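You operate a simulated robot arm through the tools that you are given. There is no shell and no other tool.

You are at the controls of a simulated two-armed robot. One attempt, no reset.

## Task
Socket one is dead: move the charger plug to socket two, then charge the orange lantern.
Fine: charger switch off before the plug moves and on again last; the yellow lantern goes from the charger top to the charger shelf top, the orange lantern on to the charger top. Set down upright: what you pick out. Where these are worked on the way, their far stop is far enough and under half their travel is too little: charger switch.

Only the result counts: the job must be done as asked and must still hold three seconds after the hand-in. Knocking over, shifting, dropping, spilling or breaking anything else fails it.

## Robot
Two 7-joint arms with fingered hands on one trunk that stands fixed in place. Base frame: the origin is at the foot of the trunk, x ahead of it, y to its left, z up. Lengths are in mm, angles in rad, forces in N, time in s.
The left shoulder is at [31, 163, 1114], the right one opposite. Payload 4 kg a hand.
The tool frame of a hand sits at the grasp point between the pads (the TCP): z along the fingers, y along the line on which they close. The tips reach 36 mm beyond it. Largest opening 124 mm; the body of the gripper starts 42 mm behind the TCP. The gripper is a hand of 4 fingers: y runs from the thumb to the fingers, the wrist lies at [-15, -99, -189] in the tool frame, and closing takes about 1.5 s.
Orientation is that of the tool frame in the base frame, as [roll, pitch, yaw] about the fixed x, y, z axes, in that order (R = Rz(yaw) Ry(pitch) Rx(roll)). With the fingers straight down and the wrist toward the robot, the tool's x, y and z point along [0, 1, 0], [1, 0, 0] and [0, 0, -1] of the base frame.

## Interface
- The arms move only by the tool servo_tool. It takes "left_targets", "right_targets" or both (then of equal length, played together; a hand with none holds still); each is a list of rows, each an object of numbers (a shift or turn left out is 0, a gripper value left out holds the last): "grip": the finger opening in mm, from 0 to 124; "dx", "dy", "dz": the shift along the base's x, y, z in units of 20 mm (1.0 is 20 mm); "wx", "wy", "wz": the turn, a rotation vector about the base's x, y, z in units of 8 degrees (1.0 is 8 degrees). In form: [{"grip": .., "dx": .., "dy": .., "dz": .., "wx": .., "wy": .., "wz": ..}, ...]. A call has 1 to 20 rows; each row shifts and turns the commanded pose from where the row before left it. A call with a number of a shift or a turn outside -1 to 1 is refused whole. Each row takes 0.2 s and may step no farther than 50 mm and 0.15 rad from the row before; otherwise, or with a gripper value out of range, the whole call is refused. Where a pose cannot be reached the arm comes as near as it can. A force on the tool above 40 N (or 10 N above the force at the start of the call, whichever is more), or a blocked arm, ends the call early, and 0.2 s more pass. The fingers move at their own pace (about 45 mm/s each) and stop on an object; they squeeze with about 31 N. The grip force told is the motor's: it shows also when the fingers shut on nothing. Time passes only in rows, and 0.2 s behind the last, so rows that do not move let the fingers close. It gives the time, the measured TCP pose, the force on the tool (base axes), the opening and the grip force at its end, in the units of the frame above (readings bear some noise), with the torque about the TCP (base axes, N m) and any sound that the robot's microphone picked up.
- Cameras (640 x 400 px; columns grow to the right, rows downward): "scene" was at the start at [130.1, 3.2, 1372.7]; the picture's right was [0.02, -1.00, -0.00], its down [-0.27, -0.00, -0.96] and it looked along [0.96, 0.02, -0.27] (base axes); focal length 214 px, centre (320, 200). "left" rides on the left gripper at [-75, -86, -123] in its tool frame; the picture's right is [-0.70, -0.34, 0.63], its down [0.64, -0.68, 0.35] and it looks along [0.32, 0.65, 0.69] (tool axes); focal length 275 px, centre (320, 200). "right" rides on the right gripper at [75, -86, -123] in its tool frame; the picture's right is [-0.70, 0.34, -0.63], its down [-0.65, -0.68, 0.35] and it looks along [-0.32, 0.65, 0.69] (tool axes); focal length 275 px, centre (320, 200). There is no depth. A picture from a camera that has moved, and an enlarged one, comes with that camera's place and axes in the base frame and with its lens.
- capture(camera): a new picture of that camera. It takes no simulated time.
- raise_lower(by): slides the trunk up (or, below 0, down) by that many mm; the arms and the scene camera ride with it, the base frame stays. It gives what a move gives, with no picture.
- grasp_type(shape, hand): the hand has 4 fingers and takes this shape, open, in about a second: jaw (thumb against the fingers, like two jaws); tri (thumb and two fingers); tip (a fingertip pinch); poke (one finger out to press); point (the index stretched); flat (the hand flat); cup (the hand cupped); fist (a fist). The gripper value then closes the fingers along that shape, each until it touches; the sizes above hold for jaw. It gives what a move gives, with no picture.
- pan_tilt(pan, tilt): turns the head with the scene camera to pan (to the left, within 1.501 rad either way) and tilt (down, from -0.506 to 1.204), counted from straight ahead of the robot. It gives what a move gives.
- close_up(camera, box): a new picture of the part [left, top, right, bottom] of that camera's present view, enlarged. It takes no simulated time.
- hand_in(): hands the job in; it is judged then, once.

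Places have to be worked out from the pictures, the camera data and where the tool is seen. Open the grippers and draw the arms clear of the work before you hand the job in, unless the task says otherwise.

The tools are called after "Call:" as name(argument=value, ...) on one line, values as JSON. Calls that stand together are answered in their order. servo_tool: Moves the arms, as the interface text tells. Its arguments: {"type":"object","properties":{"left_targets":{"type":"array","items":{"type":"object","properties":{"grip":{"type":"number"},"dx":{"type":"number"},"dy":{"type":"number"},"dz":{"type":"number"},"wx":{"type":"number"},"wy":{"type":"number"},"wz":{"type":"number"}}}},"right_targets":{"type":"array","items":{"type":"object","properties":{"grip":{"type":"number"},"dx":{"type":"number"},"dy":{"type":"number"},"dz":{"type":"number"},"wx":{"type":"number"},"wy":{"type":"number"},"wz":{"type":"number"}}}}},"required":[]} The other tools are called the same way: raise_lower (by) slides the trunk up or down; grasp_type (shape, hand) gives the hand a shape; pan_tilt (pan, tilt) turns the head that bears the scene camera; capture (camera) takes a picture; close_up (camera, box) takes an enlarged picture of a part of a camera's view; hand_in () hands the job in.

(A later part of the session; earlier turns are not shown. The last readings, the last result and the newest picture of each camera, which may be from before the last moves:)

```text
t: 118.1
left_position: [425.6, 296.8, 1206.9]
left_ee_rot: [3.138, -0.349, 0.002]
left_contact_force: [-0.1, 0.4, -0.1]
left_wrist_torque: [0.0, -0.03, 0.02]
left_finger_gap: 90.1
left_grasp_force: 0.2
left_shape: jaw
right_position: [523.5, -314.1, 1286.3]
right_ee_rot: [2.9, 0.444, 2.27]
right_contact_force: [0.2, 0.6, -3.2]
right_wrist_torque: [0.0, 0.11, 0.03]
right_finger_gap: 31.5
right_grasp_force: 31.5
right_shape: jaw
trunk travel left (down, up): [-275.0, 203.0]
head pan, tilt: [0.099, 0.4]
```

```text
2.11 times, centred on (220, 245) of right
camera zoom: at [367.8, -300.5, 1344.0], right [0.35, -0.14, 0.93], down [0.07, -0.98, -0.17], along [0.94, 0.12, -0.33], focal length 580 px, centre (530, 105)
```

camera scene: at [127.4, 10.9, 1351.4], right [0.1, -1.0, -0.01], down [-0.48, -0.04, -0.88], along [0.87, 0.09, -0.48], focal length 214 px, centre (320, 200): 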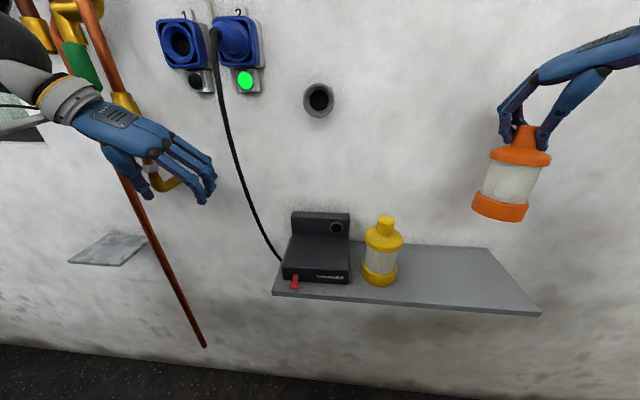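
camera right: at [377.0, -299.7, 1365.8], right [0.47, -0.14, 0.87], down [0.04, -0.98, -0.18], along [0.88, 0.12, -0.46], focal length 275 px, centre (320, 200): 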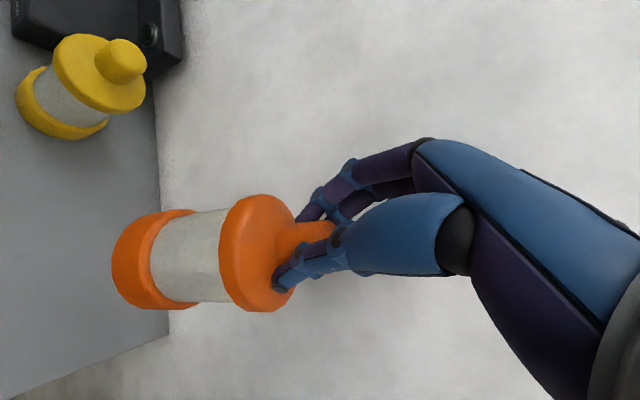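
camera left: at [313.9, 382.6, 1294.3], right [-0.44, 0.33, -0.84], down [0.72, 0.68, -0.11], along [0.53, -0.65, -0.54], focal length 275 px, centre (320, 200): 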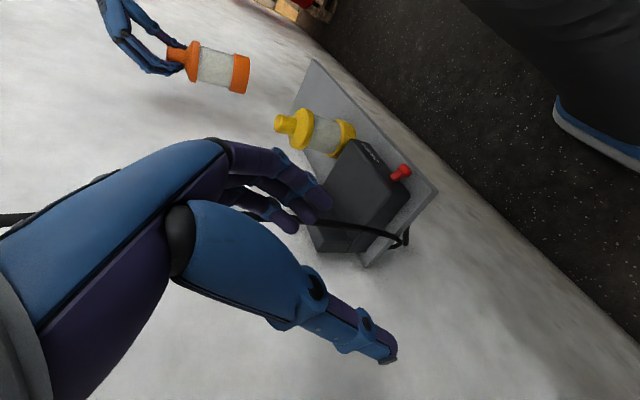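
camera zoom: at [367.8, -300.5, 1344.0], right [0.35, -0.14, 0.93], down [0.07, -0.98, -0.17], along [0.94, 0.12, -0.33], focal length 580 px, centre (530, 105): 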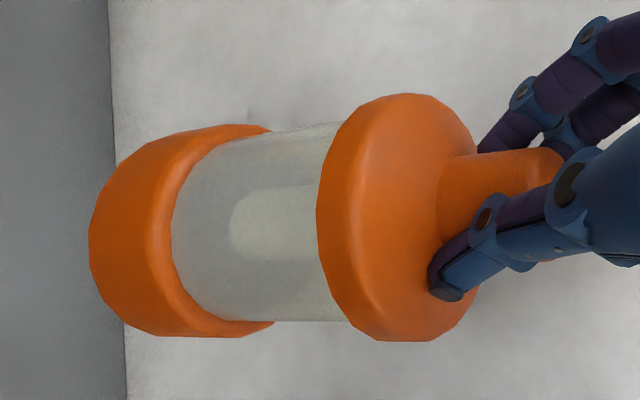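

Now within about 2° of upright. I'll carry it left in stages, with the base about 30 mm above the yellow lantern's top and drawing x back to about 480 to stay clear of the wall tube.

Call:
servo_tool(right_targets=[{"dz": 0.5, "dy": 0.3}, {"dx": -0.4, "dy": 0.6}, {"dx": -0.4, "dy": 0.8}, {"dx": -0.4, "dy": 0.8}, {"dx": -0.4, "dy": 0.8}, {"dx": -0.4, "dy": 0.8}, {"dy": 0.8}, {"dy": 0.8}, {"dy": 0.8}, {"dy": 0.8}, {"dy": 0.8}, {"dy": 0.8}, {}])

Call:
capture(camera="scene")

```text
t: 120.9
left_position: [426.2, 296.3, 1206.4]
left_ee_rot: [3.139, -0.351, 0.0]
left_contact_force: [-0.6, 0.6, 0.2]
left_wrist_torque: [0.01, -0.03, 0.0]
left_finger_gap: 89.9
left_grasp_force: 0.0
left_shape: jaw
right_position: [483.5, -135.9, 1295.2]
right_ee_rot: [2.9, 0.445, 2.27]
right_contact_force: [0.1, -0.3, -3.2]
right_wrist_torque: [-0.04, 0.1, 0.0]
right_finger_gap: 31.6
right_grasp_force: 31.2
right_shape: jaw
trunk travel left (down, up): [-275.0, 203.0]
head pan, tilt: [0.099, 0.4]
```

```text
taken
camera scene: at [127.4, 10.3, 1351.4], right [0.1, -1.0, -0.01], down [-0.48, -0.04, -0.88], along [0.87, 0.09, -0.48], focal length 214 px, centre (320, 200)
```

scene: 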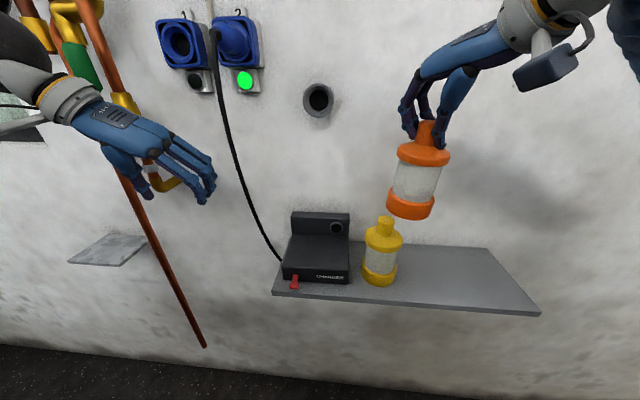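

The orange lantern passes above and in front of the yellow one. Continuing on to the charger's y position.

Call:
servo_tool(right_targets=[{"dy": 0.8}, {"dy": 0.8}, {"dy": 0.8}, {"dy": 0.8}, {"dy": 0.8}, {"dy": 0.8}, {"dy": 0.8}, {"dy": 0.8}, {"dy": 0.8}, {"dy": 0.8}, {"dy": 0.8}, {"dy": 0.8}, {"dy": 0.5}, {}])

Call:
capture(camera="scene")

Call:
capture(camera="right")

Call:
capture(camera="left")

```text
t: 123.9
left_position: [426.6, 297.0, 1206.0]
left_ee_rot: [3.136, -0.351, 0.002]
left_contact_force: [-0.2, -0.4, -0.1]
left_wrist_torque: [-0.03, 0.0, -0.05]
left_finger_gap: 90.0
left_grasp_force: 0.0
left_shape: jaw
right_position: [485.5, 66.3, 1295.4]
right_ee_rot: [2.9, 0.445, 2.27]
right_contact_force: [0.6, -0.1, -3.2]
right_wrist_torque: [-0.02, 0.08, 0.0]
right_finger_gap: 31.6
right_grasp_force: 31.2
right_shape: jaw
trunk travel left (down, up): [-275.0, 203.0]
head pan, tilt: [0.099, 0.4]
```

```text
taken
camera scene: at [127.4, 10.8, 1351.4], right [0.1, -1.0, -0.01], down [-0.48, -0.04, -0.88], along [0.87, 0.09, -0.48], focal length 214 px, centre (320, 200)
```

scene: 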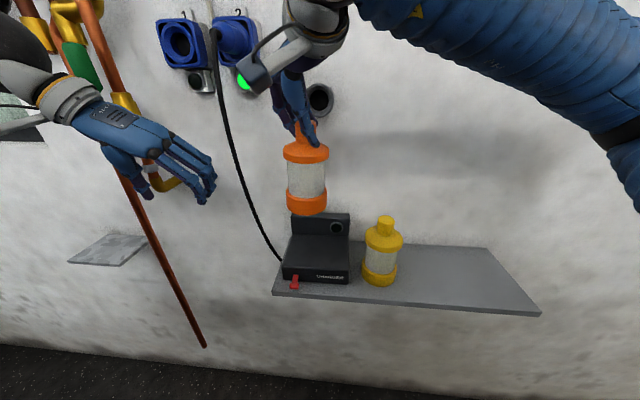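

```text
taken
camera right: at [329.1, 80.5, 1353.6], right [0.35, -0.14, 0.93], down [0.07, -0.98, -0.17], along [0.94, 0.12, -0.33], focal length 275 px, centre (320, 200)
```

right: 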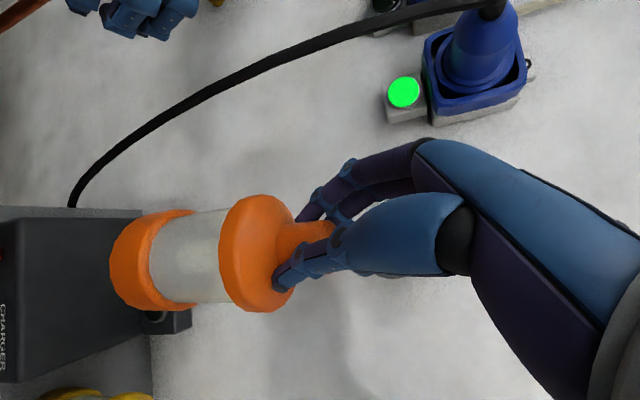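

```text
taken
camera left: at [313.9, 382.5, 1294.3], right [-0.44, 0.33, -0.84], down [0.72, 0.68, -0.11], along [0.53, -0.65, -0.54], focal length 275 px, centre (320, 200)
```

left: 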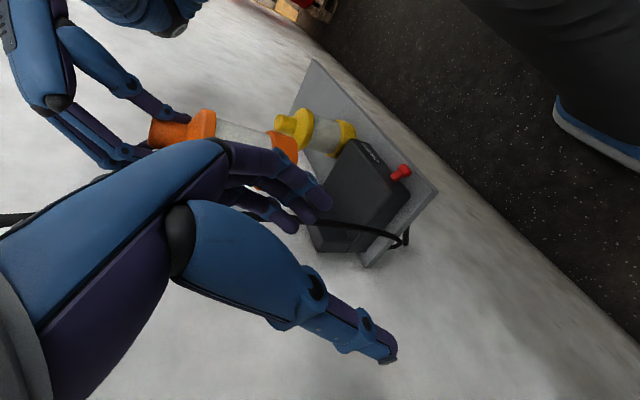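

The lantern is in front of and above the charger. I'll lower it to about 25 mm above the charger top before moving forward under the tube.

Call:
servo_tool(right_targets=[{"dz": -0.8}, {"dz": -0.8}, {"dz": -0.8}, {"dz": -0.8}, {"dz": -0.8}, {"dz": -0.8}, {"dz": -0.8}, {"dz": -0.5}, {}])

Call:
close_up(camera="scene", box=[240, 100, 400, 310])

Call:
capture(camera="right")

```text
t: 125.9
left_position: [425.3, 298.3, 1206.6]
left_ee_rot: [3.136, -0.349, 0.001]
left_contact_force: [-0.2, 0.4, -0.1]
left_wrist_torque: [0.0, 0.01, 0.0]
left_finger_gap: 89.9
left_grasp_force: 0.1
left_shape: jaw
right_position: [482.9, 66.8, 1174.0]
right_ee_rot: [2.902, 0.442, 2.272]
right_contact_force: [-0.5, 0.5, -3.9]
right_wrist_torque: [0.0, 0.07, 0.0]
right_finger_gap: 31.2
right_grasp_force: 30.9
right_shape: jaw
trunk travel left (down, up): [-275.0, 203.0]
head pan, tilt: [0.099, 0.4]
```

```text
1.90 times, centred on (320, 205) of scene
camera zoom: at [127.4, 11.0, 1351.4], right [0.1, -1.0, -0.01], down [-0.48, -0.04, -0.88], along [0.87, 0.09, -0.48], focal length 408 px, centre (320, 190)
```

zoom: 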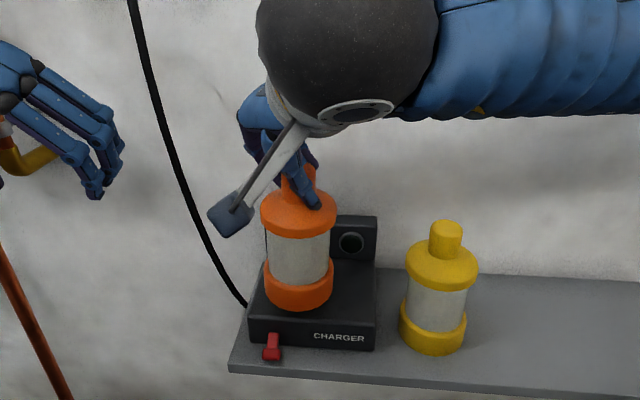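

```text
taken
camera right: at [327.3, 80.1, 1230.9], right [0.35, -0.14, 0.93], down [0.07, -0.98, -0.17], along [0.94, 0.12, -0.33], focal length 275 px, centre (320, 200)
```

right: 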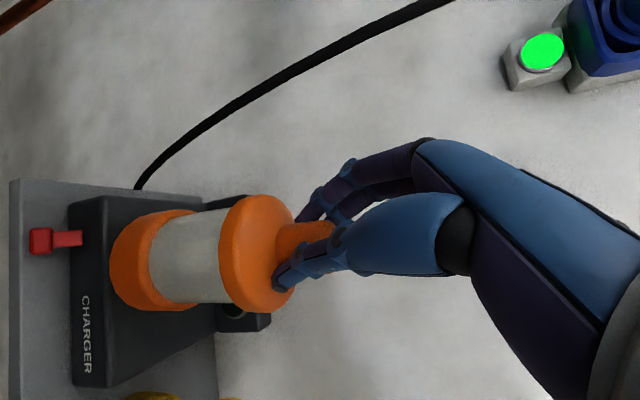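

The lantern hovers over the charger with a slight over-correction: base about 5° toward +x and 3° toward +y. I'll take out that lean with small wrist turns and move forward about 38 mm to the charger's centre.

Call:
servo_tool(right_targets=[{"wy": 0.25, "wx": -0.18}, {"wy": 0.25, "wx": -0.17}, {"dx": 0.5}, {"dx": 0.5}, {"dx": 0.5}, {"dx": 0.4}, {}, {}])

Call:
close_up(camera="scene", box=[240, 100, 400, 310])

Call:
close_up(camera="left", box=[130, 60, 430, 280])

Call:
capture(camera="right")

```text
t: 127.7
left_position: [426.1, 297.9, 1207.2]
left_ee_rot: [3.138, -0.351, 0.0]
left_contact_force: [0.6, 0.2, 0.4]
left_wrist_torque: [0.0, 0.01, 0.02]
left_finger_gap: 90.1
left_grasp_force: 0.1
left_shape: jaw
right_position: [521.9, 67.9, 1172.3]
right_ee_rot: [2.996, 0.435, 2.31]
right_contact_force: [-0.2, -0.4, -2.9]
right_wrist_torque: [-0.01, 0.07, 0.0]
right_finger_gap: 31.3
right_grasp_force: 31.3
right_shape: jaw
trunk travel left (down, up): [-275.0, 203.0]
head pan, tilt: [0.099, 0.4]
```

```text
1.90 times, centred on (320, 205) of scene
camera zoom: at [127.5, 11.0, 1351.3], right [0.1, -1.0, -0.01], down [-0.48, -0.04, -0.88], along [0.87, 0.09, -0.48], focal length 408 px, centre (320, 190)
```

zoom: 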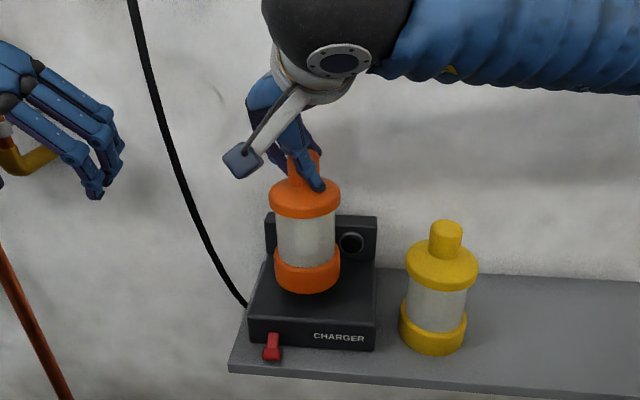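

```text
1.82 times, centred on (280, 170) of left
camera zoom: at [314.0, 382.7, 1294.2], right [-0.44, 0.33, -0.84], down [0.72, 0.68, -0.11], along [0.53, -0.65, -0.54], focal length 500 px, centre (393, 254)
```

zoom: 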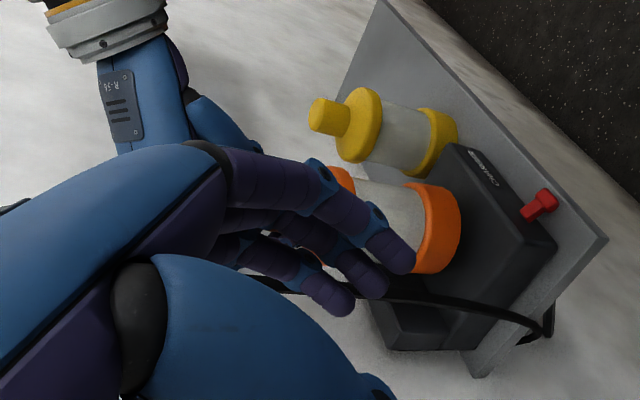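

```text
taken
camera right: at [370.4, 83.7, 1241.4], right [0.41, -0.09, 0.91], down [0.06, -0.99, -0.13], along [0.91, 0.11, -0.4], focal length 275 px, centre (320, 200)
```

right: 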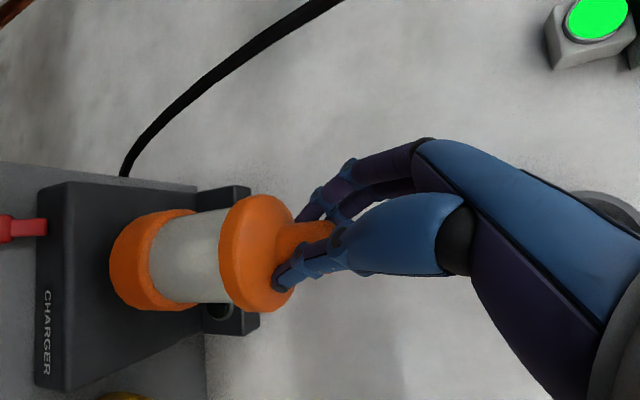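

The lantern is upright now and its base centre is at about (535, 64) over the charger. Lowering in small steps.

Call:
servo_tool(right_targets=[{"dz": -0.3}, {"dz": -0.3}, {"dz": -0.3}, {"dz": -0.15}, {}])

Call:
close_up(camera="scene", box=[240, 100, 400, 310])

```text
t: 128.9
left_position: [425.8, 299.0, 1206.8]
left_ee_rot: [3.138, -0.351, 0.001]
left_contact_force: [0.2, 0.5, -0.7]
left_wrist_torque: [-0.01, 0.0, -0.05]
left_finger_gap: 89.9
left_grasp_force: 0.1
left_shape: jaw
right_position: [521.0, 65.4, 1152.0]
right_ee_rot: [2.995, 0.433, 2.31]
right_contact_force: [-0.5, -0.7, -3.9]
right_wrist_torque: [0.01, 0.04, 0.02]
right_finger_gap: 31.7
right_grasp_force: 30.9
right_shape: jaw
trunk travel left (down, up): [-275.0, 203.0]
head pan, tilt: [0.099, 0.4]
```

```text
1.90 times, centred on (320, 205) of scene
camera zoom: at [127.5, 11.0, 1351.4], right [0.1, -1.0, -0.01], down [-0.48, -0.04, -0.88], along [0.87, 0.09, -0.48], focal length 408 px, centre (320, 190)
```

zoom: 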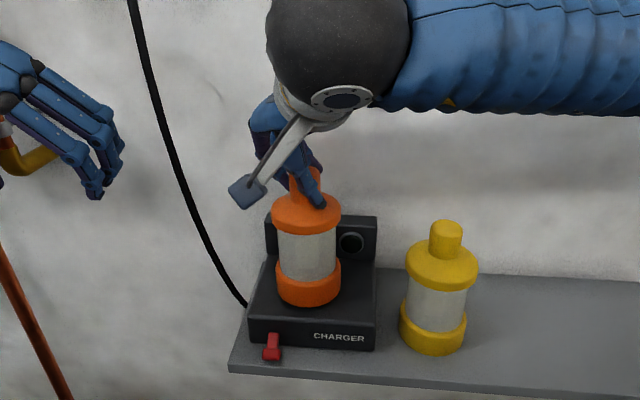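

Nearly down and still hanging (−3.9 N). Continuing in 2 mm steps until contact.

Call:
servo_tool(right_targets=[{"dz": -0.1}, {"dz": -0.1}, {}])

Call:
servo_tool(right_targets=[{"dz": -0.1}, {}])

```text
t: 129.7
left_position: [427.0, 297.4, 1206.4]
left_ee_rot: [3.139, -0.35, 0.002]
left_contact_force: [0.2, 0.1, 0.7]
left_wrist_torque: [-0.01, -0.02, -0.01]
left_finger_gap: 89.9
left_grasp_force: 0.0
left_shape: jaw
right_position: [521.4, 66.7, 1148.6]
right_ee_rot: [2.994, 0.434, 2.311]
right_contact_force: [-0.9, 0.4, -4.6]
right_wrist_torque: [0.0, 0.06, -0.03]
right_finger_gap: 31.5
right_grasp_force: 30.7
right_shape: jaw
trunk travel left (down, up): [-275.0, 203.0]
head pan, tilt: [0.099, 0.4]
```

```text
t: 130.3
left_position: [425.6, 298.0, 1206.8]
left_ee_rot: [3.14, -0.35, 0.0]
left_contact_force: [0.6, -1.0, -0.4]
left_wrist_torque: [0.03, 0.0, -0.02]
left_finger_gap: 90.0
left_grasp_force: 0.2
left_shape: jaw
right_position: [521.7, 66.5, 1147.1]
right_ee_rot: [2.996, 0.434, 2.311]
right_contact_force: [0.2, 0.4, -3.7]
right_wrist_torque: [-0.01, 0.08, 0.01]
right_finger_gap: 31.3
right_grasp_force: 31.7
right_shape: jaw
trunk travel left (down, up): [-275.0, 203.0]
head pan, tilt: [0.099, 0.4]
```

Still hanging. A few more small steps down.

Call:
servo_tool(right_targets=[{"dz": -0.1}, {"dz": -0.1}, {}])

Call:
close_up(camera="scene", box=[270, 170, 380, 300])

```text
t: 131.1
left_position: [424.0, 297.2, 1207.0]
left_ee_rot: [3.137, -0.354, 0.0]
left_contact_force: [0.0, -0.1, 0.1]
left_wrist_torque: [0.05, 0.03, -0.01]
left_finger_gap: 89.8
left_grasp_force: 0.0
left_shape: jaw
right_position: [520.1, 65.7, 1144.7]
right_ee_rot: [2.991, 0.436, 2.309]
right_contact_force: [-6.3, -3.3, 19.9]
right_wrist_torque: [0.0, -0.2, -0.05]
right_finger_gap: 31.7
right_grasp_force: 31.3
right_shape: jaw
trunk travel left (down, up): [-275.0, 203.0]
head pan, tilt: [0.099, 0.4]
```

```text
3.08 times, centred on (325, 235) of scene
camera zoom: at [125.6, 10.6, 1351.8], right [0.1, -1.0, -0.01], down [-0.48, -0.04, -0.88], along [0.87, 0.09, -0.48], focal length 660 px, centre (305, 92)
```

zoom: 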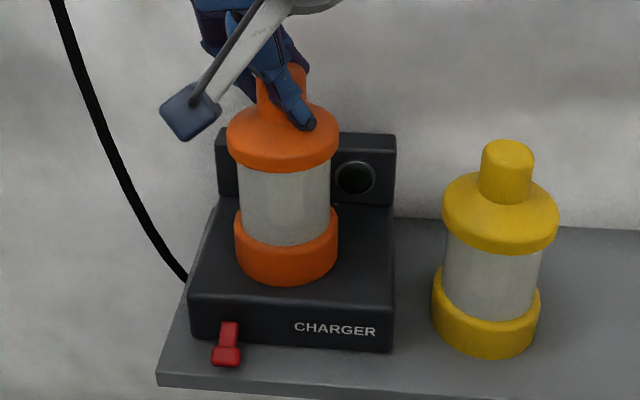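

Contact is firm at +20 N, so the lantern is on the charger top. I'll ease up a millimetre or two, then open the hand.

Call:
servo_tool(right_targets=[{"dz": 0.08}, {"grip": 50}, {}, {"grip": 90}, {}, {}, {}])

Call:
close_up(camera="scene", box=[270, 170, 380, 300])

Call:
capture(camera="right")

```text
t: 132.7
left_position: [426.9, 298.0, 1205.8]
left_ee_rot: [3.138, -0.351, 0.002]
left_contact_force: [0.5, -0.3, 0.0]
left_wrist_torque: [-0.02, -0.02, -0.01]
left_finger_gap: 90.0
left_grasp_force: 0.0
left_shape: jaw
right_position: [521.6, 67.3, 1145.0]
right_ee_rot: [2.995, 0.435, 2.309]
right_contact_force: [0.1, 0.6, 0.2]
right_wrist_torque: [0.02, 0.0, -0.04]
right_finger_gap: 89.8
right_grasp_force: 0.1
right_shape: jaw
trunk travel left (down, up): [-275.0, 203.0]
head pan, tilt: [0.099, 0.4]
```

```text
3.08 times, centred on (325, 235) of scene
camera zoom: at [127.4, 11.0, 1351.4], right [0.1, -1.0, -0.01], down [-0.48, -0.04, -0.88], along [0.87, 0.09, -0.48], focal length 660 px, centre (305, 92)
```

zoom: 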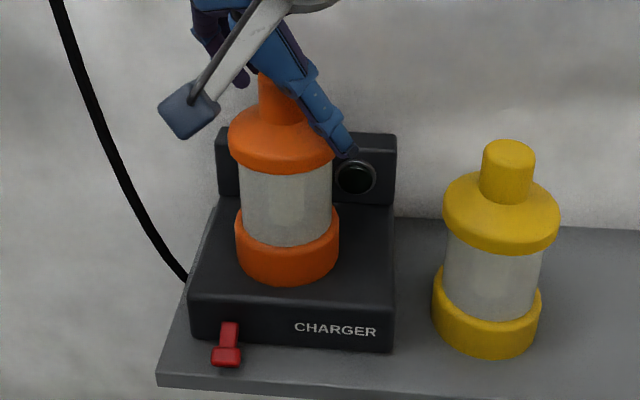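

```text
taken
camera right: at [370.3, 83.0, 1212.3], right [0.41, -0.09, 0.91], down [0.06, -0.99, -0.13], along [0.91, 0.11, -0.4], focal length 275 px, centre (320, 200)
```

right: 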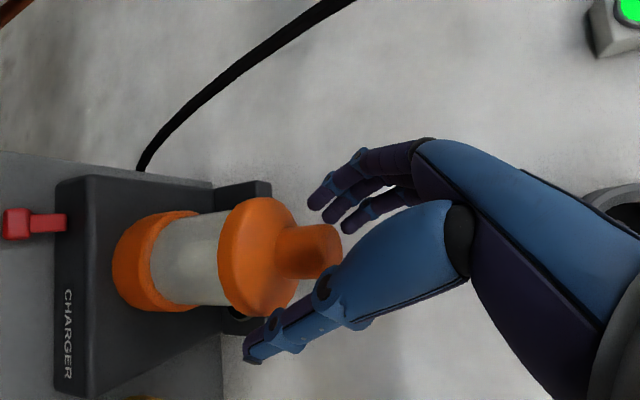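

The orange lantern stands upright on the charger. I'll withdraw the right hand along its own finger axis (up and back), then swing it away to the right.

Call:
servo_tool(right_targets=[{"dx": -0.26, "dy": 0.14, "dz": 0.6}, {"dx": -0.26, "dy": 0.14, "dz": 0.6}, {"dx": -0.26, "dy": 0.14, "dz": 0.6}, {"dx": -0.26, "dy": 0.14, "dz": 0.6}, {"dx": -0.3, "dy": 0.1, "dz": 0.7}, {"dx": -0.5, "dz": 0.7}, {"dx": -0.5, "dz": 0.7}, {"dz": 0.7}, {"dy": -0.8}, {"dy": -0.8}, {"dy": -0.8}, {"dy": -0.8}, {"dy": -0.8}, {"dy": -0.8}, {"dy": -0.8}, {"dy": -0.8}, {"dy": -0.8}, {"dy": -0.8}, {}])

Call:
capture(camera="scene")

```text
t: 136.7
left_position: [426.4, 297.9, 1204.7]
left_ee_rot: [3.137, -0.351, 0.002]
left_contact_force: [-0.1, -0.3, -0.3]
left_wrist_torque: [0.01, -0.02, -0.02]
left_finger_gap: 90.0
left_grasp_force: 0.0
left_shape: jaw
right_position: [473.6, -79.3, 1250.6]
right_ee_rot: [2.996, 0.436, 2.31]
right_contact_force: [0.4, 0.3, -0.3]
right_wrist_torque: [-0.06, -0.03, 0.01]
right_finger_gap: 89.7
right_grasp_force: 0.1
right_shape: jaw
trunk travel left (down, up): [-275.0, 203.0]
head pan, tilt: [0.099, 0.4]
```

```text
taken
camera scene: at [127.3, 11.5, 1351.4], right [0.1, -1.0, -0.01], down [-0.48, -0.04, -0.88], along [0.87, 0.09, -0.48], focal length 214 px, centre (320, 200)
```

scene: 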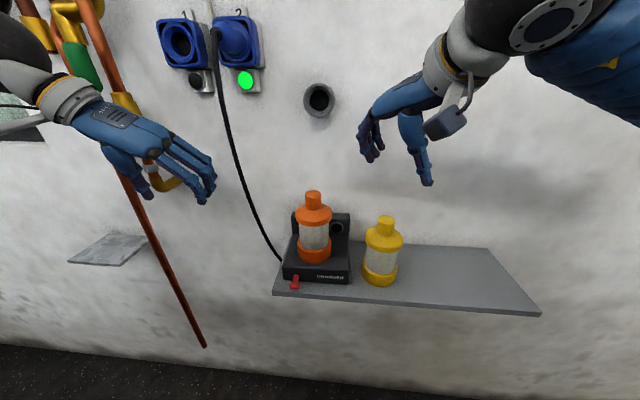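

Both lanterns are where they belong. Now for the switch: I'll raise both hands clear (right to the right side, left upright again) so I can lower the trunk for the same close view and reach as before.

Call:
servo_tool(left_targets=[{"dz": 0.8, "wy": 0.4}, {"dz": 0.8, "wy": 0.4}, {"dz": 0.8, "wy": 0.4}, {"dz": 0.8, "wy": 0.4}, {"dz": 0.8, "wy": 0.4}, {"dz": 0.8, "wy": 0.5}, {"dz": 0.8}, {"dz": 0.8}, {"dz": 0.8}, {"dz": 0.8}, {"dz": 0.8}, {"dz": 0.8}, {"dz": 0.8}, {}, {}], right_targets=[{"dz": 0.9, "dy": -0.6}, {"dz": 0.9, "dy": -0.6}, {"dz": 0.9, "dy": -0.6}, {"dz": 0.9, "dy": -0.6}, {"dz": 0.9, "dy": -0.6}, {"dz": 0.9, "dy": -0.6}, {"dz": 0.9, "dy": -0.8}, {"dz": 0.9, "dy": -0.8}, {"dz": 0.9, "dy": -0.8}, {"dz": 0.9, "dy": -0.8}, {"dz": 0.9, "dy": -0.8}, {"dz": 0.9, "dy": -0.8}, {"dz": 0.9, "dy": -0.8}, {"dz": 0.9, "dy": -0.8}, {}])

Call:
capture(camera="scene")

```text
t: 139.9
left_position: [427.3, 296.6, 1412.9]
left_ee_rot: [3.137, 0.0, 0.001]
left_contact_force: [0.1, -0.7, -1.2]
left_wrist_torque: [0.0, 0.01, 0.0]
left_finger_gap: 89.8
left_grasp_force: 0.0
left_shape: jaw
right_position: [473.5, -282.0, 1499.4]
right_ee_rot: [2.995, 0.434, 2.311]
right_contact_force: [-0.7, -0.4, -0.2]
right_wrist_torque: [0.0, 0.0, -0.02]
right_finger_gap: 89.6
right_grasp_force: 0.0
right_shape: jaw
trunk travel left (down, up): [-275.0, 203.0]
head pan, tilt: [0.099, 0.4]
```

```text
taken
camera scene: at [127.6, 10.8, 1351.3], right [0.1, -1.0, -0.01], down [-0.48, -0.04, -0.88], along [0.87, 0.09, -0.48], focal length 214 px, centre (320, 200)
```

scene: 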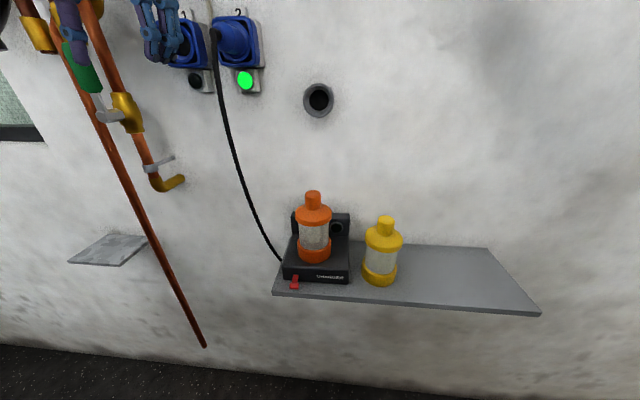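

Clear all round. Lowering the trunk by 260 mm and aiming the head at the charger as before.

Call:
raise_lower(by=-260)

Call:
pan_tilt(pan=0.2, tilt=-0.3)

Call:
capture(camera="scene")

Call:
close_up(camera="scene", box=[200, 240, 320, 350])

```text
t: 142.5
left_position: [425.9, 296.1, 1153.7]
left_ee_rot: [3.137, -0.003, 0.001]
left_contact_force: [-0.5, 0.6, -0.8]
left_wrist_torque: [-0.01, -0.02, -0.01]
left_finger_gap: 90.0
left_grasp_force: 0.2
left_shape: jaw
right_position: [473.0, -280.6, 1241.3]
right_ee_rot: [2.992, 0.436, 2.307]
right_contact_force: [-0.1, 1.1, 0.4]
right_wrist_torque: [0.0, 0.01, 0.03]
right_finger_gap: 89.7
right_grasp_force: 0.0
right_shape: jaw
trunk travel left (down, up): [-15.0, 463.0]
head pan, tilt: [0.099, 0.4]
```

```text
t: 143.6
left_position: [426.4, 297.4, 1153.2]
left_ee_rot: [3.137, -0.002, 0.002]
left_contact_force: [-0.1, -0.6, 0.0]
left_wrist_torque: [-0.01, -0.02, 0.01]
left_finger_gap: 90.0
left_grasp_force: 0.2
left_shape: jaw
right_position: [475.1, -280.6, 1241.2]
right_ee_rot: [2.997, 0.434, 2.312]
right_contact_force: [0.6, 0.6, -0.1]
right_wrist_torque: [0.0, 0.0, 0.01]
right_finger_gap: 89.7
right_grasp_force: 0.0
right_shape: jaw
trunk travel left (down, up): [-15.0, 463.0]
head pan, tilt: [0.201, -0.3]
```

```text
taken
camera scene: at [306.5, 17.2, 1055.4], right [0.17, -0.98, -0.1], down [-0.21, 0.06, -0.98], along [0.96, 0.19, -0.2], focal length 214 px, centre (320, 200)
```

scene: 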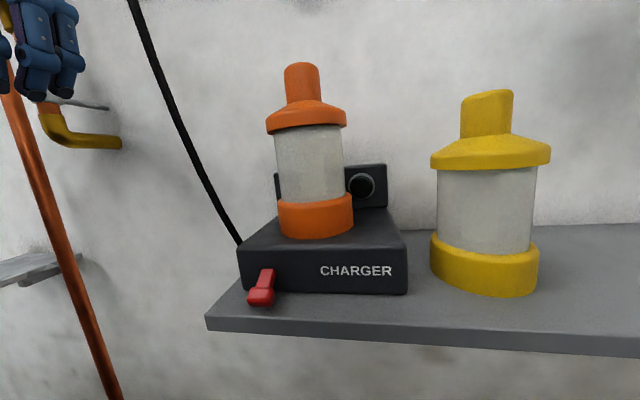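

```text
3.64 times, centred on (260, 295) of scene
camera zoom: at [306.5, 17.2, 1055.4], right [0.17, -0.98, -0.1], down [-0.21, 0.06, -0.98], along [0.96, 0.19, -0.2], focal length 780 px, centre (538, -146)
```

zoom: 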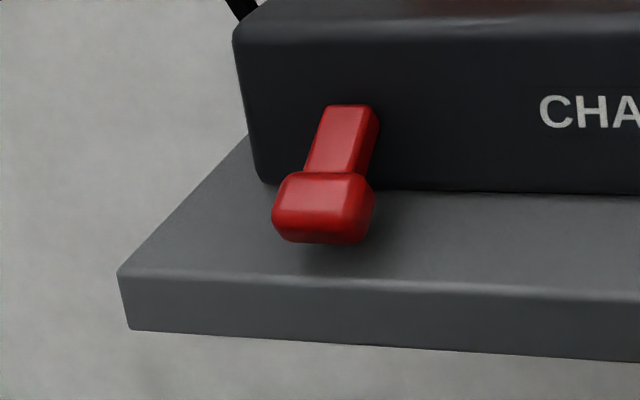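

The view is clear: the lever knob is at about (453, 106, 945), hanging just above the shelf (z≈933), pivot at (477, 107, 956). I'll bring the left hand over it, open to 60 mm, to pinch its sides and lift.

Call:
servo_tool(left_targets=[{"dy": -0.9, "dx": 0.15, "grip": 60}, {"dy": -0.9, "dx": 0.15}, {"dy": -0.9, "dx": 0.15}, {"dy": -0.9, "dx": 0.15}, {"dy": -0.9, "dx": 0.15}, {"dy": -0.9, "dx": 0.15}, {"dy": -0.9, "dx": 0.1}, {"dy": -0.9, "dx": 0.1}, {"dy": -0.9}, {"dy": -0.9}, {"dy": -0.5, "dz": -0.8}, {"dz": -0.8}, {"dz": -0.8}, {"dz": -0.8}, {"dz": -0.8}, {}])

Call:
capture(camera="scene")

Call:
capture(camera="left")

```text
t: 147.0
left_position: [449.5, 106.4, 1072.2]
left_ee_rot: [3.139, -0.001, 0.002]
left_contact_force: [0.4, -0.7, 0.2]
left_wrist_torque: [0.04, -0.02, 0.05]
left_finger_gap: 60.6
left_grasp_force: 0.1
left_shape: jaw
right_position: [474.1, -280.0, 1240.9]
right_ee_rot: [2.994, 0.435, 2.309]
right_contact_force: [0.7, -0.1, -0.2]
right_wrist_torque: [-0.03, 0.02, 0.0]
right_finger_gap: 89.7
right_grasp_force: 0.2
right_shape: jaw
trunk travel left (down, up): [-15.0, 463.0]
head pan, tilt: [0.201, -0.3]
```

```text
taken
camera scene: at [306.4, 17.2, 1055.6], right [0.17, -0.98, -0.1], down [-0.21, 0.06, -0.98], along [0.96, 0.19, -0.2], focal length 214 px, centre (320, 200)
```

scene: 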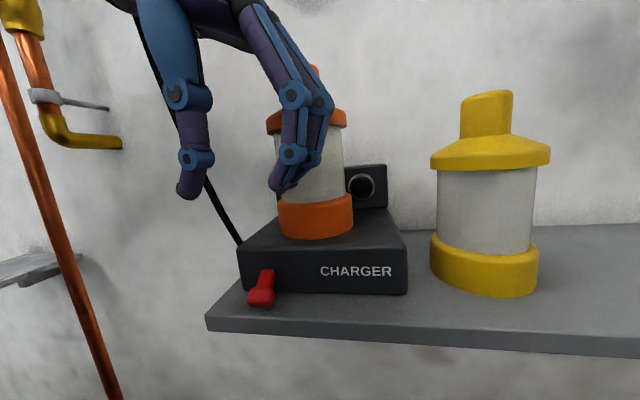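

```text
taken
camera left: at [374.1, 191.3, 1193.3], right [-0.7, 0.33, -0.64], down [0.64, 0.68, -0.35], along [0.32, -0.65, -0.69], focal length 275 px, centre (320, 200)
```

left: 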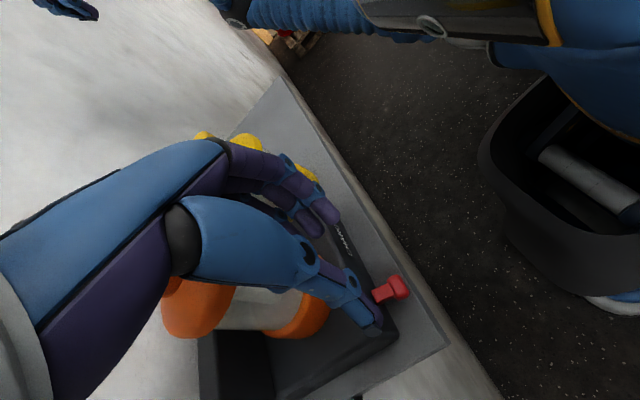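

Thumb and fingers are centred over the lever. I'll lower until the tips are at the level of the lever's top and check the straddle.

Call:
servo_tool(left_targets=[{"dz": -0.9}, {"dz": -0.9}, {"dz": -0.9}, {"dz": -0.6}, {}])

Call:
close_up(camera="scene", box=[180, 200, 340, 350])

Call:
close_up(camera="left", box=[260, 180, 460, 380])

```text
t: 148.2
left_position: [449.1, 108.0, 1006.4]
left_ee_rot: [3.138, -0.002, 0.001]
left_contact_force: [-1.0, 0.5, 0.2]
left_wrist_torque: [0.02, -0.04, 0.01]
left_finger_gap: 60.1
left_grasp_force: 0.1
left_shape: jaw
right_position: [473.6, -279.7, 1240.2]
right_ee_rot: [2.993, 0.435, 2.309]
right_contact_force: [0.0, 0.2, -0.3]
right_wrist_torque: [0.0, 0.01, 0.04]
right_finger_gap: 89.8
right_grasp_force: 0.1
right_shape: jaw
trunk travel left (down, up): [-15.0, 463.0]
head pan, tilt: [0.201, -0.3]
```

```text
2.67 times, centred on (260, 275) of scene
camera zoom: at [306.4, 17.2, 1055.6], right [0.17, -0.98, -0.1], down [-0.21, 0.06, -0.98], along [0.96, 0.19, -0.2], focal length 572 px, centre (480, 0)
```

zoom: 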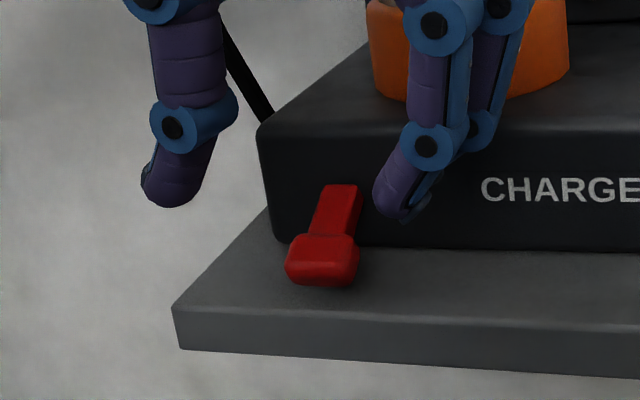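

```text
2.00 times, centred on (360, 280) of left
camera zoom: at [373.8, 192.1, 1128.3], right [-0.7, 0.33, -0.64], down [0.64, 0.68, -0.35], along [0.32, -0.65, -0.69], focal length 551 px, centre (240, 40)
```

zoom: 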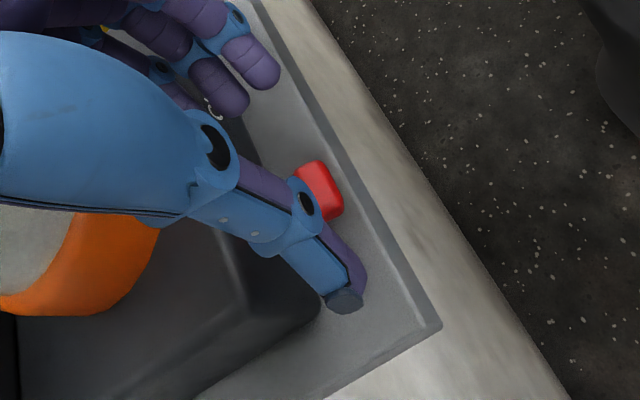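

The knob sits 5 mm ahead of and 1–2 mm right of the TCP line. I'll nudge accordingly and descend so the fingertips flank the knob just above the shelf.

Call:
servo_tool(left_targets=[{"dx": 0.1, "dy": -0.08, "dz": -0.5}, {"dz": -0.5}, {"dz": -0.4}, {"dz": -0.3}, {}])

Call:
close_up(camera="scene", box=[180, 200, 340, 350])

Call:
close_up(camera="left", box=[260, 180, 460, 380])

```text
t: 149.4
left_position: [449.4, 104.7, 973.6]
left_ee_rot: [3.139, -0.002, 0.001]
left_contact_force: [-9.5, 0.1, 8.0]
left_wrist_torque: [-0.45, -0.29, -0.56]
left_finger_gap: 60.3
left_grasp_force: 0.0
left_shape: jaw
right_position: [473.5, -280.5, 1241.3]
right_ee_rot: [2.994, 0.436, 2.31]
right_contact_force: [-0.3, -0.6, 0.6]
right_wrist_torque: [0.01, -0.05, -0.01]
right_finger_gap: 89.7
right_grasp_force: 0.0
right_shape: jaw
trunk travel left (down, up): [-15.0, 463.0]
head pan, tilt: [0.201, -0.3]
```

```text
2.67 times, centred on (260, 275) of scene
camera zoom: at [305.5, 17.2, 1055.9], right [0.17, -0.98, -0.1], down [-0.21, 0.06, -0.98], along [0.96, 0.19, -0.19], focal length 572 px, centre (480, 0)
```

zoom: 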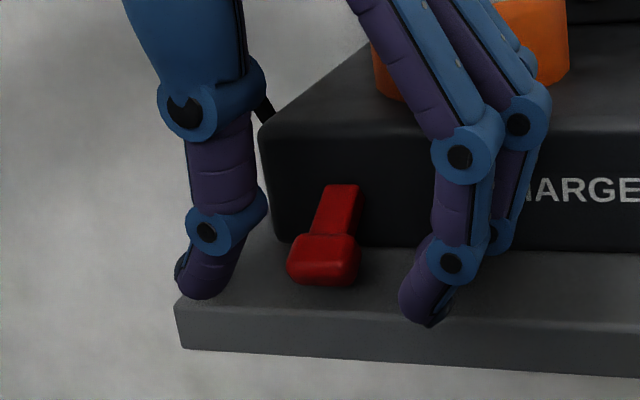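

```text
2.00 times, centred on (360, 280) of left
camera zoom: at [375.0, 190.1, 1094.8], right [-0.7, 0.33, -0.64], down [0.65, 0.68, -0.35], along [0.32, -0.65, -0.69], focal length 551 px, centre (240, 40)
```

zoom: 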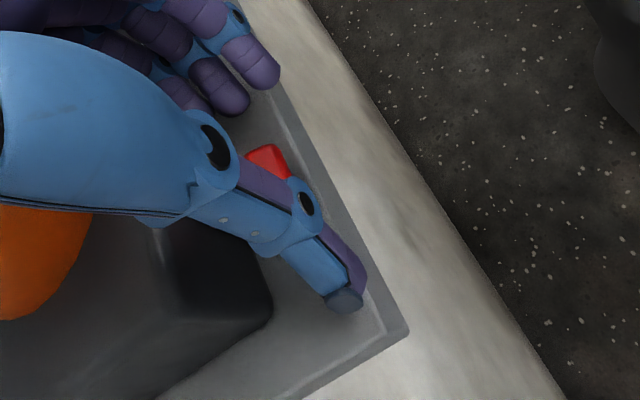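

A finger is lightly touching the charger front (−9.5 N). I'll back off 7 mm immediately and lean the hand 10° so the tips point forward while the knuckles stay clear.

Call:
servo_tool(left_targets=[{"dx": -0.35, "dz": 0.1}, {"wy": -0.6}, {"wy": -0.6}, {}])

Call:
close_up(camera="scene", box=[180, 200, 340, 350])

Call:
capture(camera="scene")

Call:
close_up(camera="left", box=[260, 180, 460, 380])

```text
t: 150.4
left_position: [444.2, 105.7, 975.1]
left_ee_rot: [3.138, -0.169, 0.0]
left_contact_force: [-0.1, 0.4, -0.5]
left_wrist_torque: [0.03, -0.03, 0.01]
left_finger_gap: 60.2
left_grasp_force: 0.2
left_shape: jaw
right_position: [473.5, -279.3, 1240.9]
right_ee_rot: [2.996, 0.432, 2.31]
right_contact_force: [0.0, -0.6, -0.1]
right_wrist_torque: [0.0, -0.01, 0.0]
right_finger_gap: 89.8
right_grasp_force: 0.1
right_shape: jaw
trunk travel left (down, up): [-15.0, 463.0]
head pan, tilt: [0.201, -0.3]
```

```text
2.67 times, centred on (260, 275) of scene
camera zoom: at [306.7, 17.2, 1055.4], right [0.17, -0.98, -0.1], down [-0.21, 0.06, -0.98], along [0.96, 0.19, -0.2], focal length 572 px, centre (480, 0)
```

zoom: 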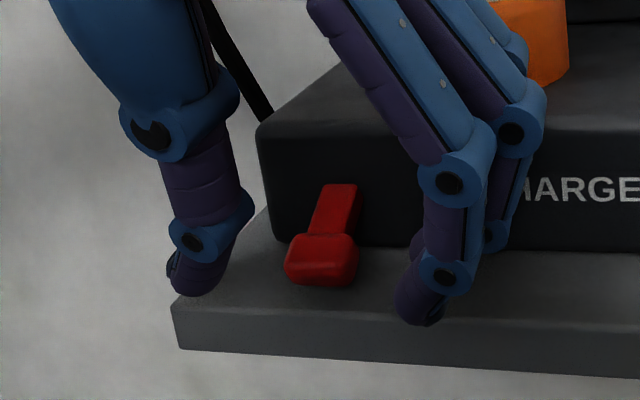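

```text
taken
camera scene: at [306.7, 17.2, 1055.4], right [0.17, -0.98, -0.1], down [-0.21, 0.06, -0.98], along [0.96, 0.19, -0.2], focal length 214 px, centre (320, 200)
```

scene: 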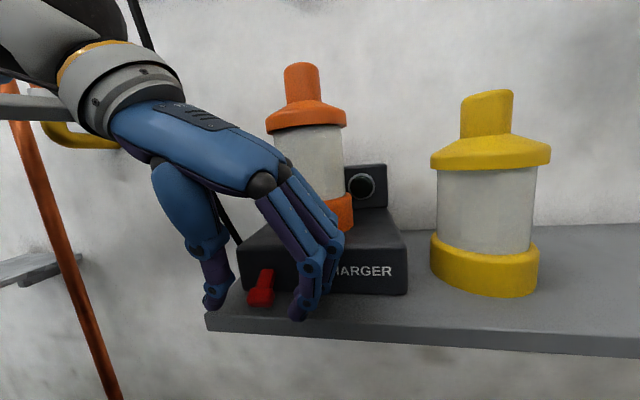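

```text
2.00 times, centred on (360, 280) of left
camera zoom: at [349.8, 190.5, 1082.2], right [-0.58, 0.33, -0.74], down [0.69, 0.68, -0.24], along [0.43, -0.65, -0.63], focal length 551 px, centre (240, 40)
```

zoom: 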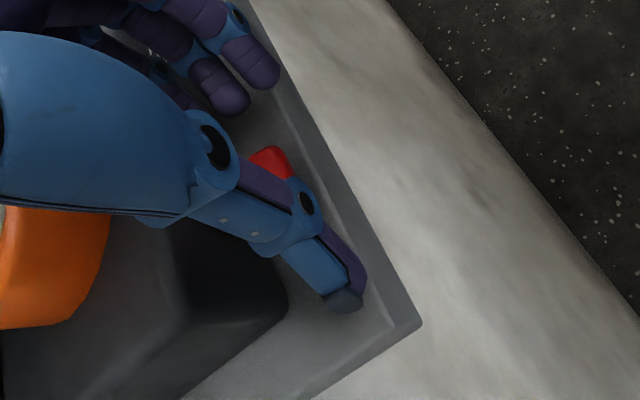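

Force is zero and the charger hasn't shifted. Thumb and fingers flank the lever, so I'll close gently on it.

Call:
servo_tool(left_targets=[{"grip": 30}, {}, {}, {"grip": 10}, {}, {}, {}])

Call:
close_up(camera="scene", box=[180, 200, 340, 350])

Call:
close_up(camera="left", box=[260, 180, 460, 380])

```text
t: 152.0
left_position: [443.2, 105.7, 974.8]
left_ee_rot: [3.139, -0.169, 0.001]
left_contact_force: [-2.8, 6.6, 0.6]
left_wrist_torque: [0.27, 0.07, -0.09]
left_finger_gap: 9.1
left_grasp_force: 31.0
left_shape: jaw
right_position: [475.0, -279.5, 1241.3]
right_ee_rot: [2.995, 0.436, 2.31]
right_contact_force: [0.1, 0.5, -0.1]
right_wrist_torque: [-0.01, 0.02, -0.01]
right_finger_gap: 89.7
right_grasp_force: 0.0
right_shape: jaw
trunk travel left (down, up): [-15.0, 463.0]
head pan, tilt: [0.201, -0.3]
```

```text
2.67 times, centred on (260, 275) of scene
camera zoom: at [306.3, 17.7, 1055.6], right [0.17, -0.98, -0.1], down [-0.21, 0.06, -0.98], along [0.96, 0.19, -0.2], focal length 572 px, centre (480, 0)
```

zoom: 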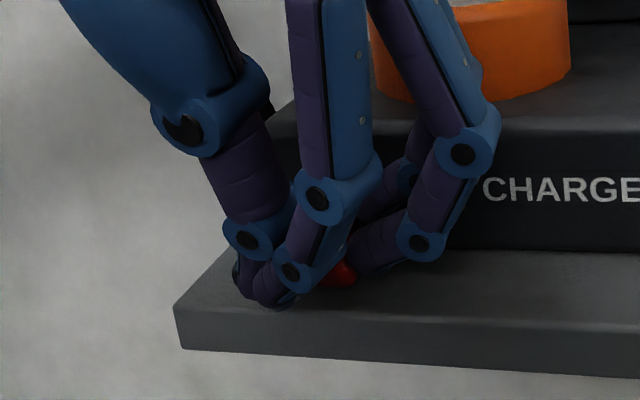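

```text
2.00 times, centred on (360, 280) of left
camera zoom: at [349.3, 191.3, 1082.4], right [-0.58, 0.33, -0.74], down [0.69, 0.68, -0.24], along [0.43, -0.65, -0.63], focal length 551 px, centre (240, 40)
```

zoom: 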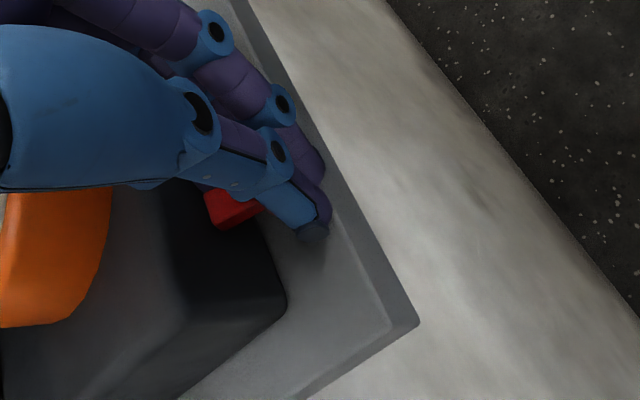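

The pinch holds 31 N: thumb on the lever's left, two fingers on its right, the third passing in front. I'll try lifting in small steps and watch whether the lever follows.

Call:
servo_tool(left_targets=[{"dz": 0.15}, {"dz": 0.15}, {"dz": 0.15}, {"dz": 0.15}, {}])

Call:
close_up(camera="scene", box=[180, 200, 340, 350])

Call:
close_up(camera="left", box=[260, 180, 460, 380])

```text
t: 153.2
left_position: [443.8, 107.2, 988.2]
left_ee_rot: [3.137, -0.168, 0.001]
left_contact_force: [-7.2, 11.1, -2.8]
left_wrist_torque: [0.43, 0.36, -0.06]
left_finger_gap: 8.7
left_grasp_force: 30.6
left_shape: jaw
right_position: [475.1, -280.2, 1240.8]
right_ee_rot: [2.995, 0.437, 2.312]
right_contact_force: [-1.7, 0.0, -0.4]
right_wrist_torque: [0.0, -0.01, 0.01]
right_finger_gap: 89.7
right_grasp_force: 0.0
right_shape: jaw
trunk travel left (down, up): [-15.0, 463.0]
head pan, tilt: [0.201, -0.3]
```

```text
2.67 times, centred on (260, 275) of scene
camera zoom: at [306.0, 18.0, 1055.7], right [0.17, -0.98, -0.1], down [-0.21, 0.06, -0.98], along [0.96, 0.19, -0.19], focal length 572 px, centre (480, 0)
```

zoom: 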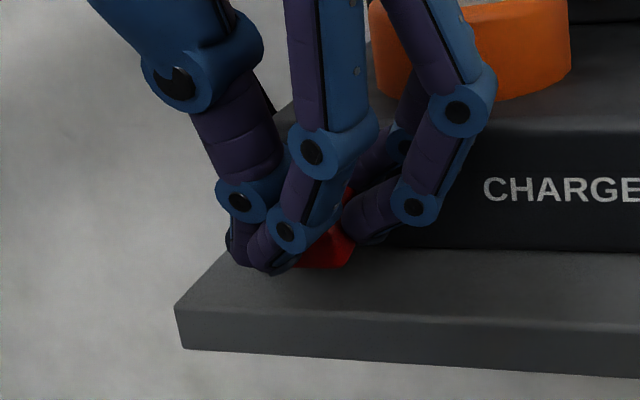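

```text
2.00 times, centred on (360, 280) of left
camera zoom: at [349.0, 191.1, 1094.3], right [-0.58, 0.33, -0.74], down [0.69, 0.68, -0.24], along [0.43, -0.65, -0.63], focal length 551 px, centre (240, 40)
```

zoom: 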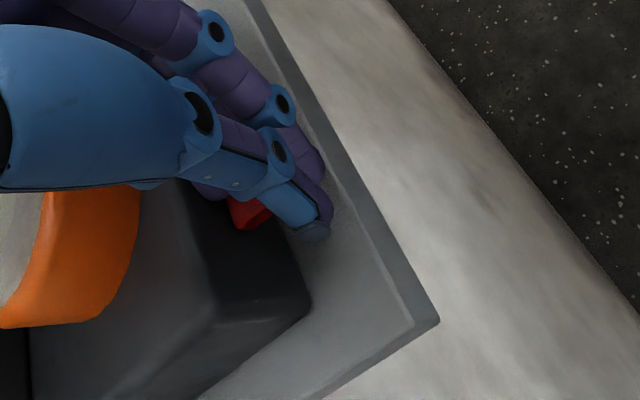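

The lever has risen about 5 mm. I'll continue gently upward.

Call:
servo_tool(left_targets=[{"dz": 0.1}, {"dz": 0.1}, {"dz": 0.1}, {}])

Call:
close_up(camera="scene", box=[180, 200, 340, 350])

```text
t: 154.2
left_position: [442.8, 105.9, 994.1]
left_ee_rot: [3.137, -0.17, 0.001]
left_contact_force: [-2.5, 11.6, -0.2]
left_wrist_torque: [0.34, 0.17, 0.04]
left_finger_gap: 8.6
left_grasp_force: 30.9
left_shape: jaw
right_position: [473.1, -280.2, 1240.6]
right_ee_rot: [2.996, 0.434, 2.313]
right_contact_force: [0.2, 0.5, 1.1]
right_wrist_torque: [-0.01, -0.04, -0.02]
right_finger_gap: 89.4
right_grasp_force: 0.0
right_shape: jaw
trunk travel left (down, up): [-15.0, 463.0]
head pan, tilt: [0.201, -0.3]
```

```text
2.67 times, centred on (260, 275) of scene
camera zoom: at [306.4, 17.9, 1055.6], right [0.17, -0.98, -0.1], down [-0.21, 0.06, -0.98], along [0.96, 0.19, -0.2], focal length 572 px, centre (480, 0)
```

zoom: 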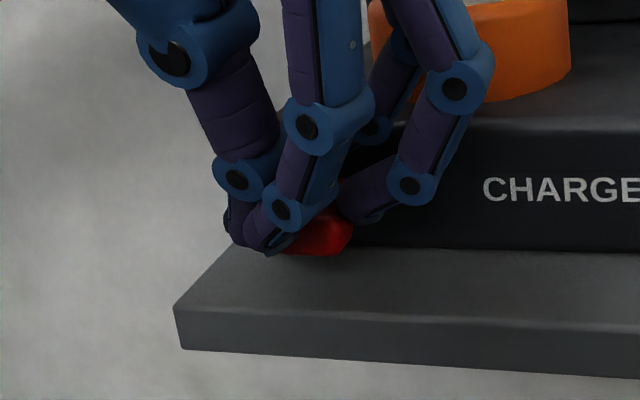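

The knob keeps following, now about 9–10 mm up. Continuing in small steps.

Call:
servo_tool(left_targets=[{"dz": 0.1}, {"dz": 0.1}, {"dz": 0.1}, {"dz": 0.1}, {}])

Call:
close_up(camera="scene", box=[180, 200, 340, 350])

```text
t: 155.4
left_position: [444.4, 105.0, 1001.0]
left_ee_rot: [3.136, -0.167, 0.0]
left_contact_force: [6.0, 13.5, -3.1]
left_wrist_torque: [0.3, -0.08, 0.07]
left_finger_gap: 8.3
left_grasp_force: 31.3
left_shape: jaw
right_position: [475.3, -279.1, 1239.8]
right_ee_rot: [2.997, 0.433, 2.312]
right_contact_force: [-0.8, -0.2, -0.5]
right_wrist_torque: [0.0, 0.02, 0.03]
right_finger_gap: 89.6
right_grasp_force: 0.1
right_shape: jaw
trunk travel left (down, up): [-15.0, 463.0]
head pan, tilt: [0.201, -0.3]
```

```text
2.67 times, centred on (260, 275) of scene
camera zoom: at [307.1, 18.0, 1055.3], right [0.17, -0.98, -0.1], down [-0.21, 0.06, -0.98], along [0.96, 0.19, -0.2], focal length 572 px, centre (480, 0)
```

zoom: 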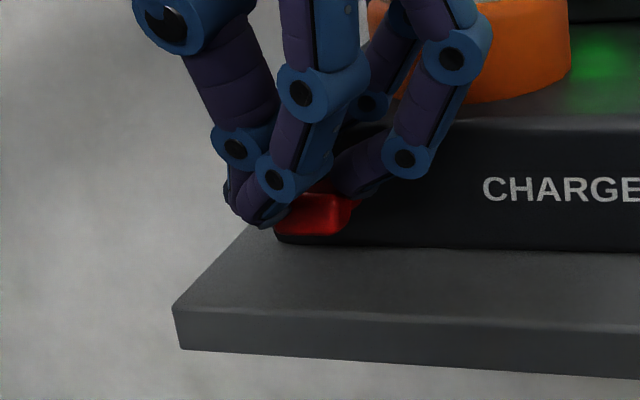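

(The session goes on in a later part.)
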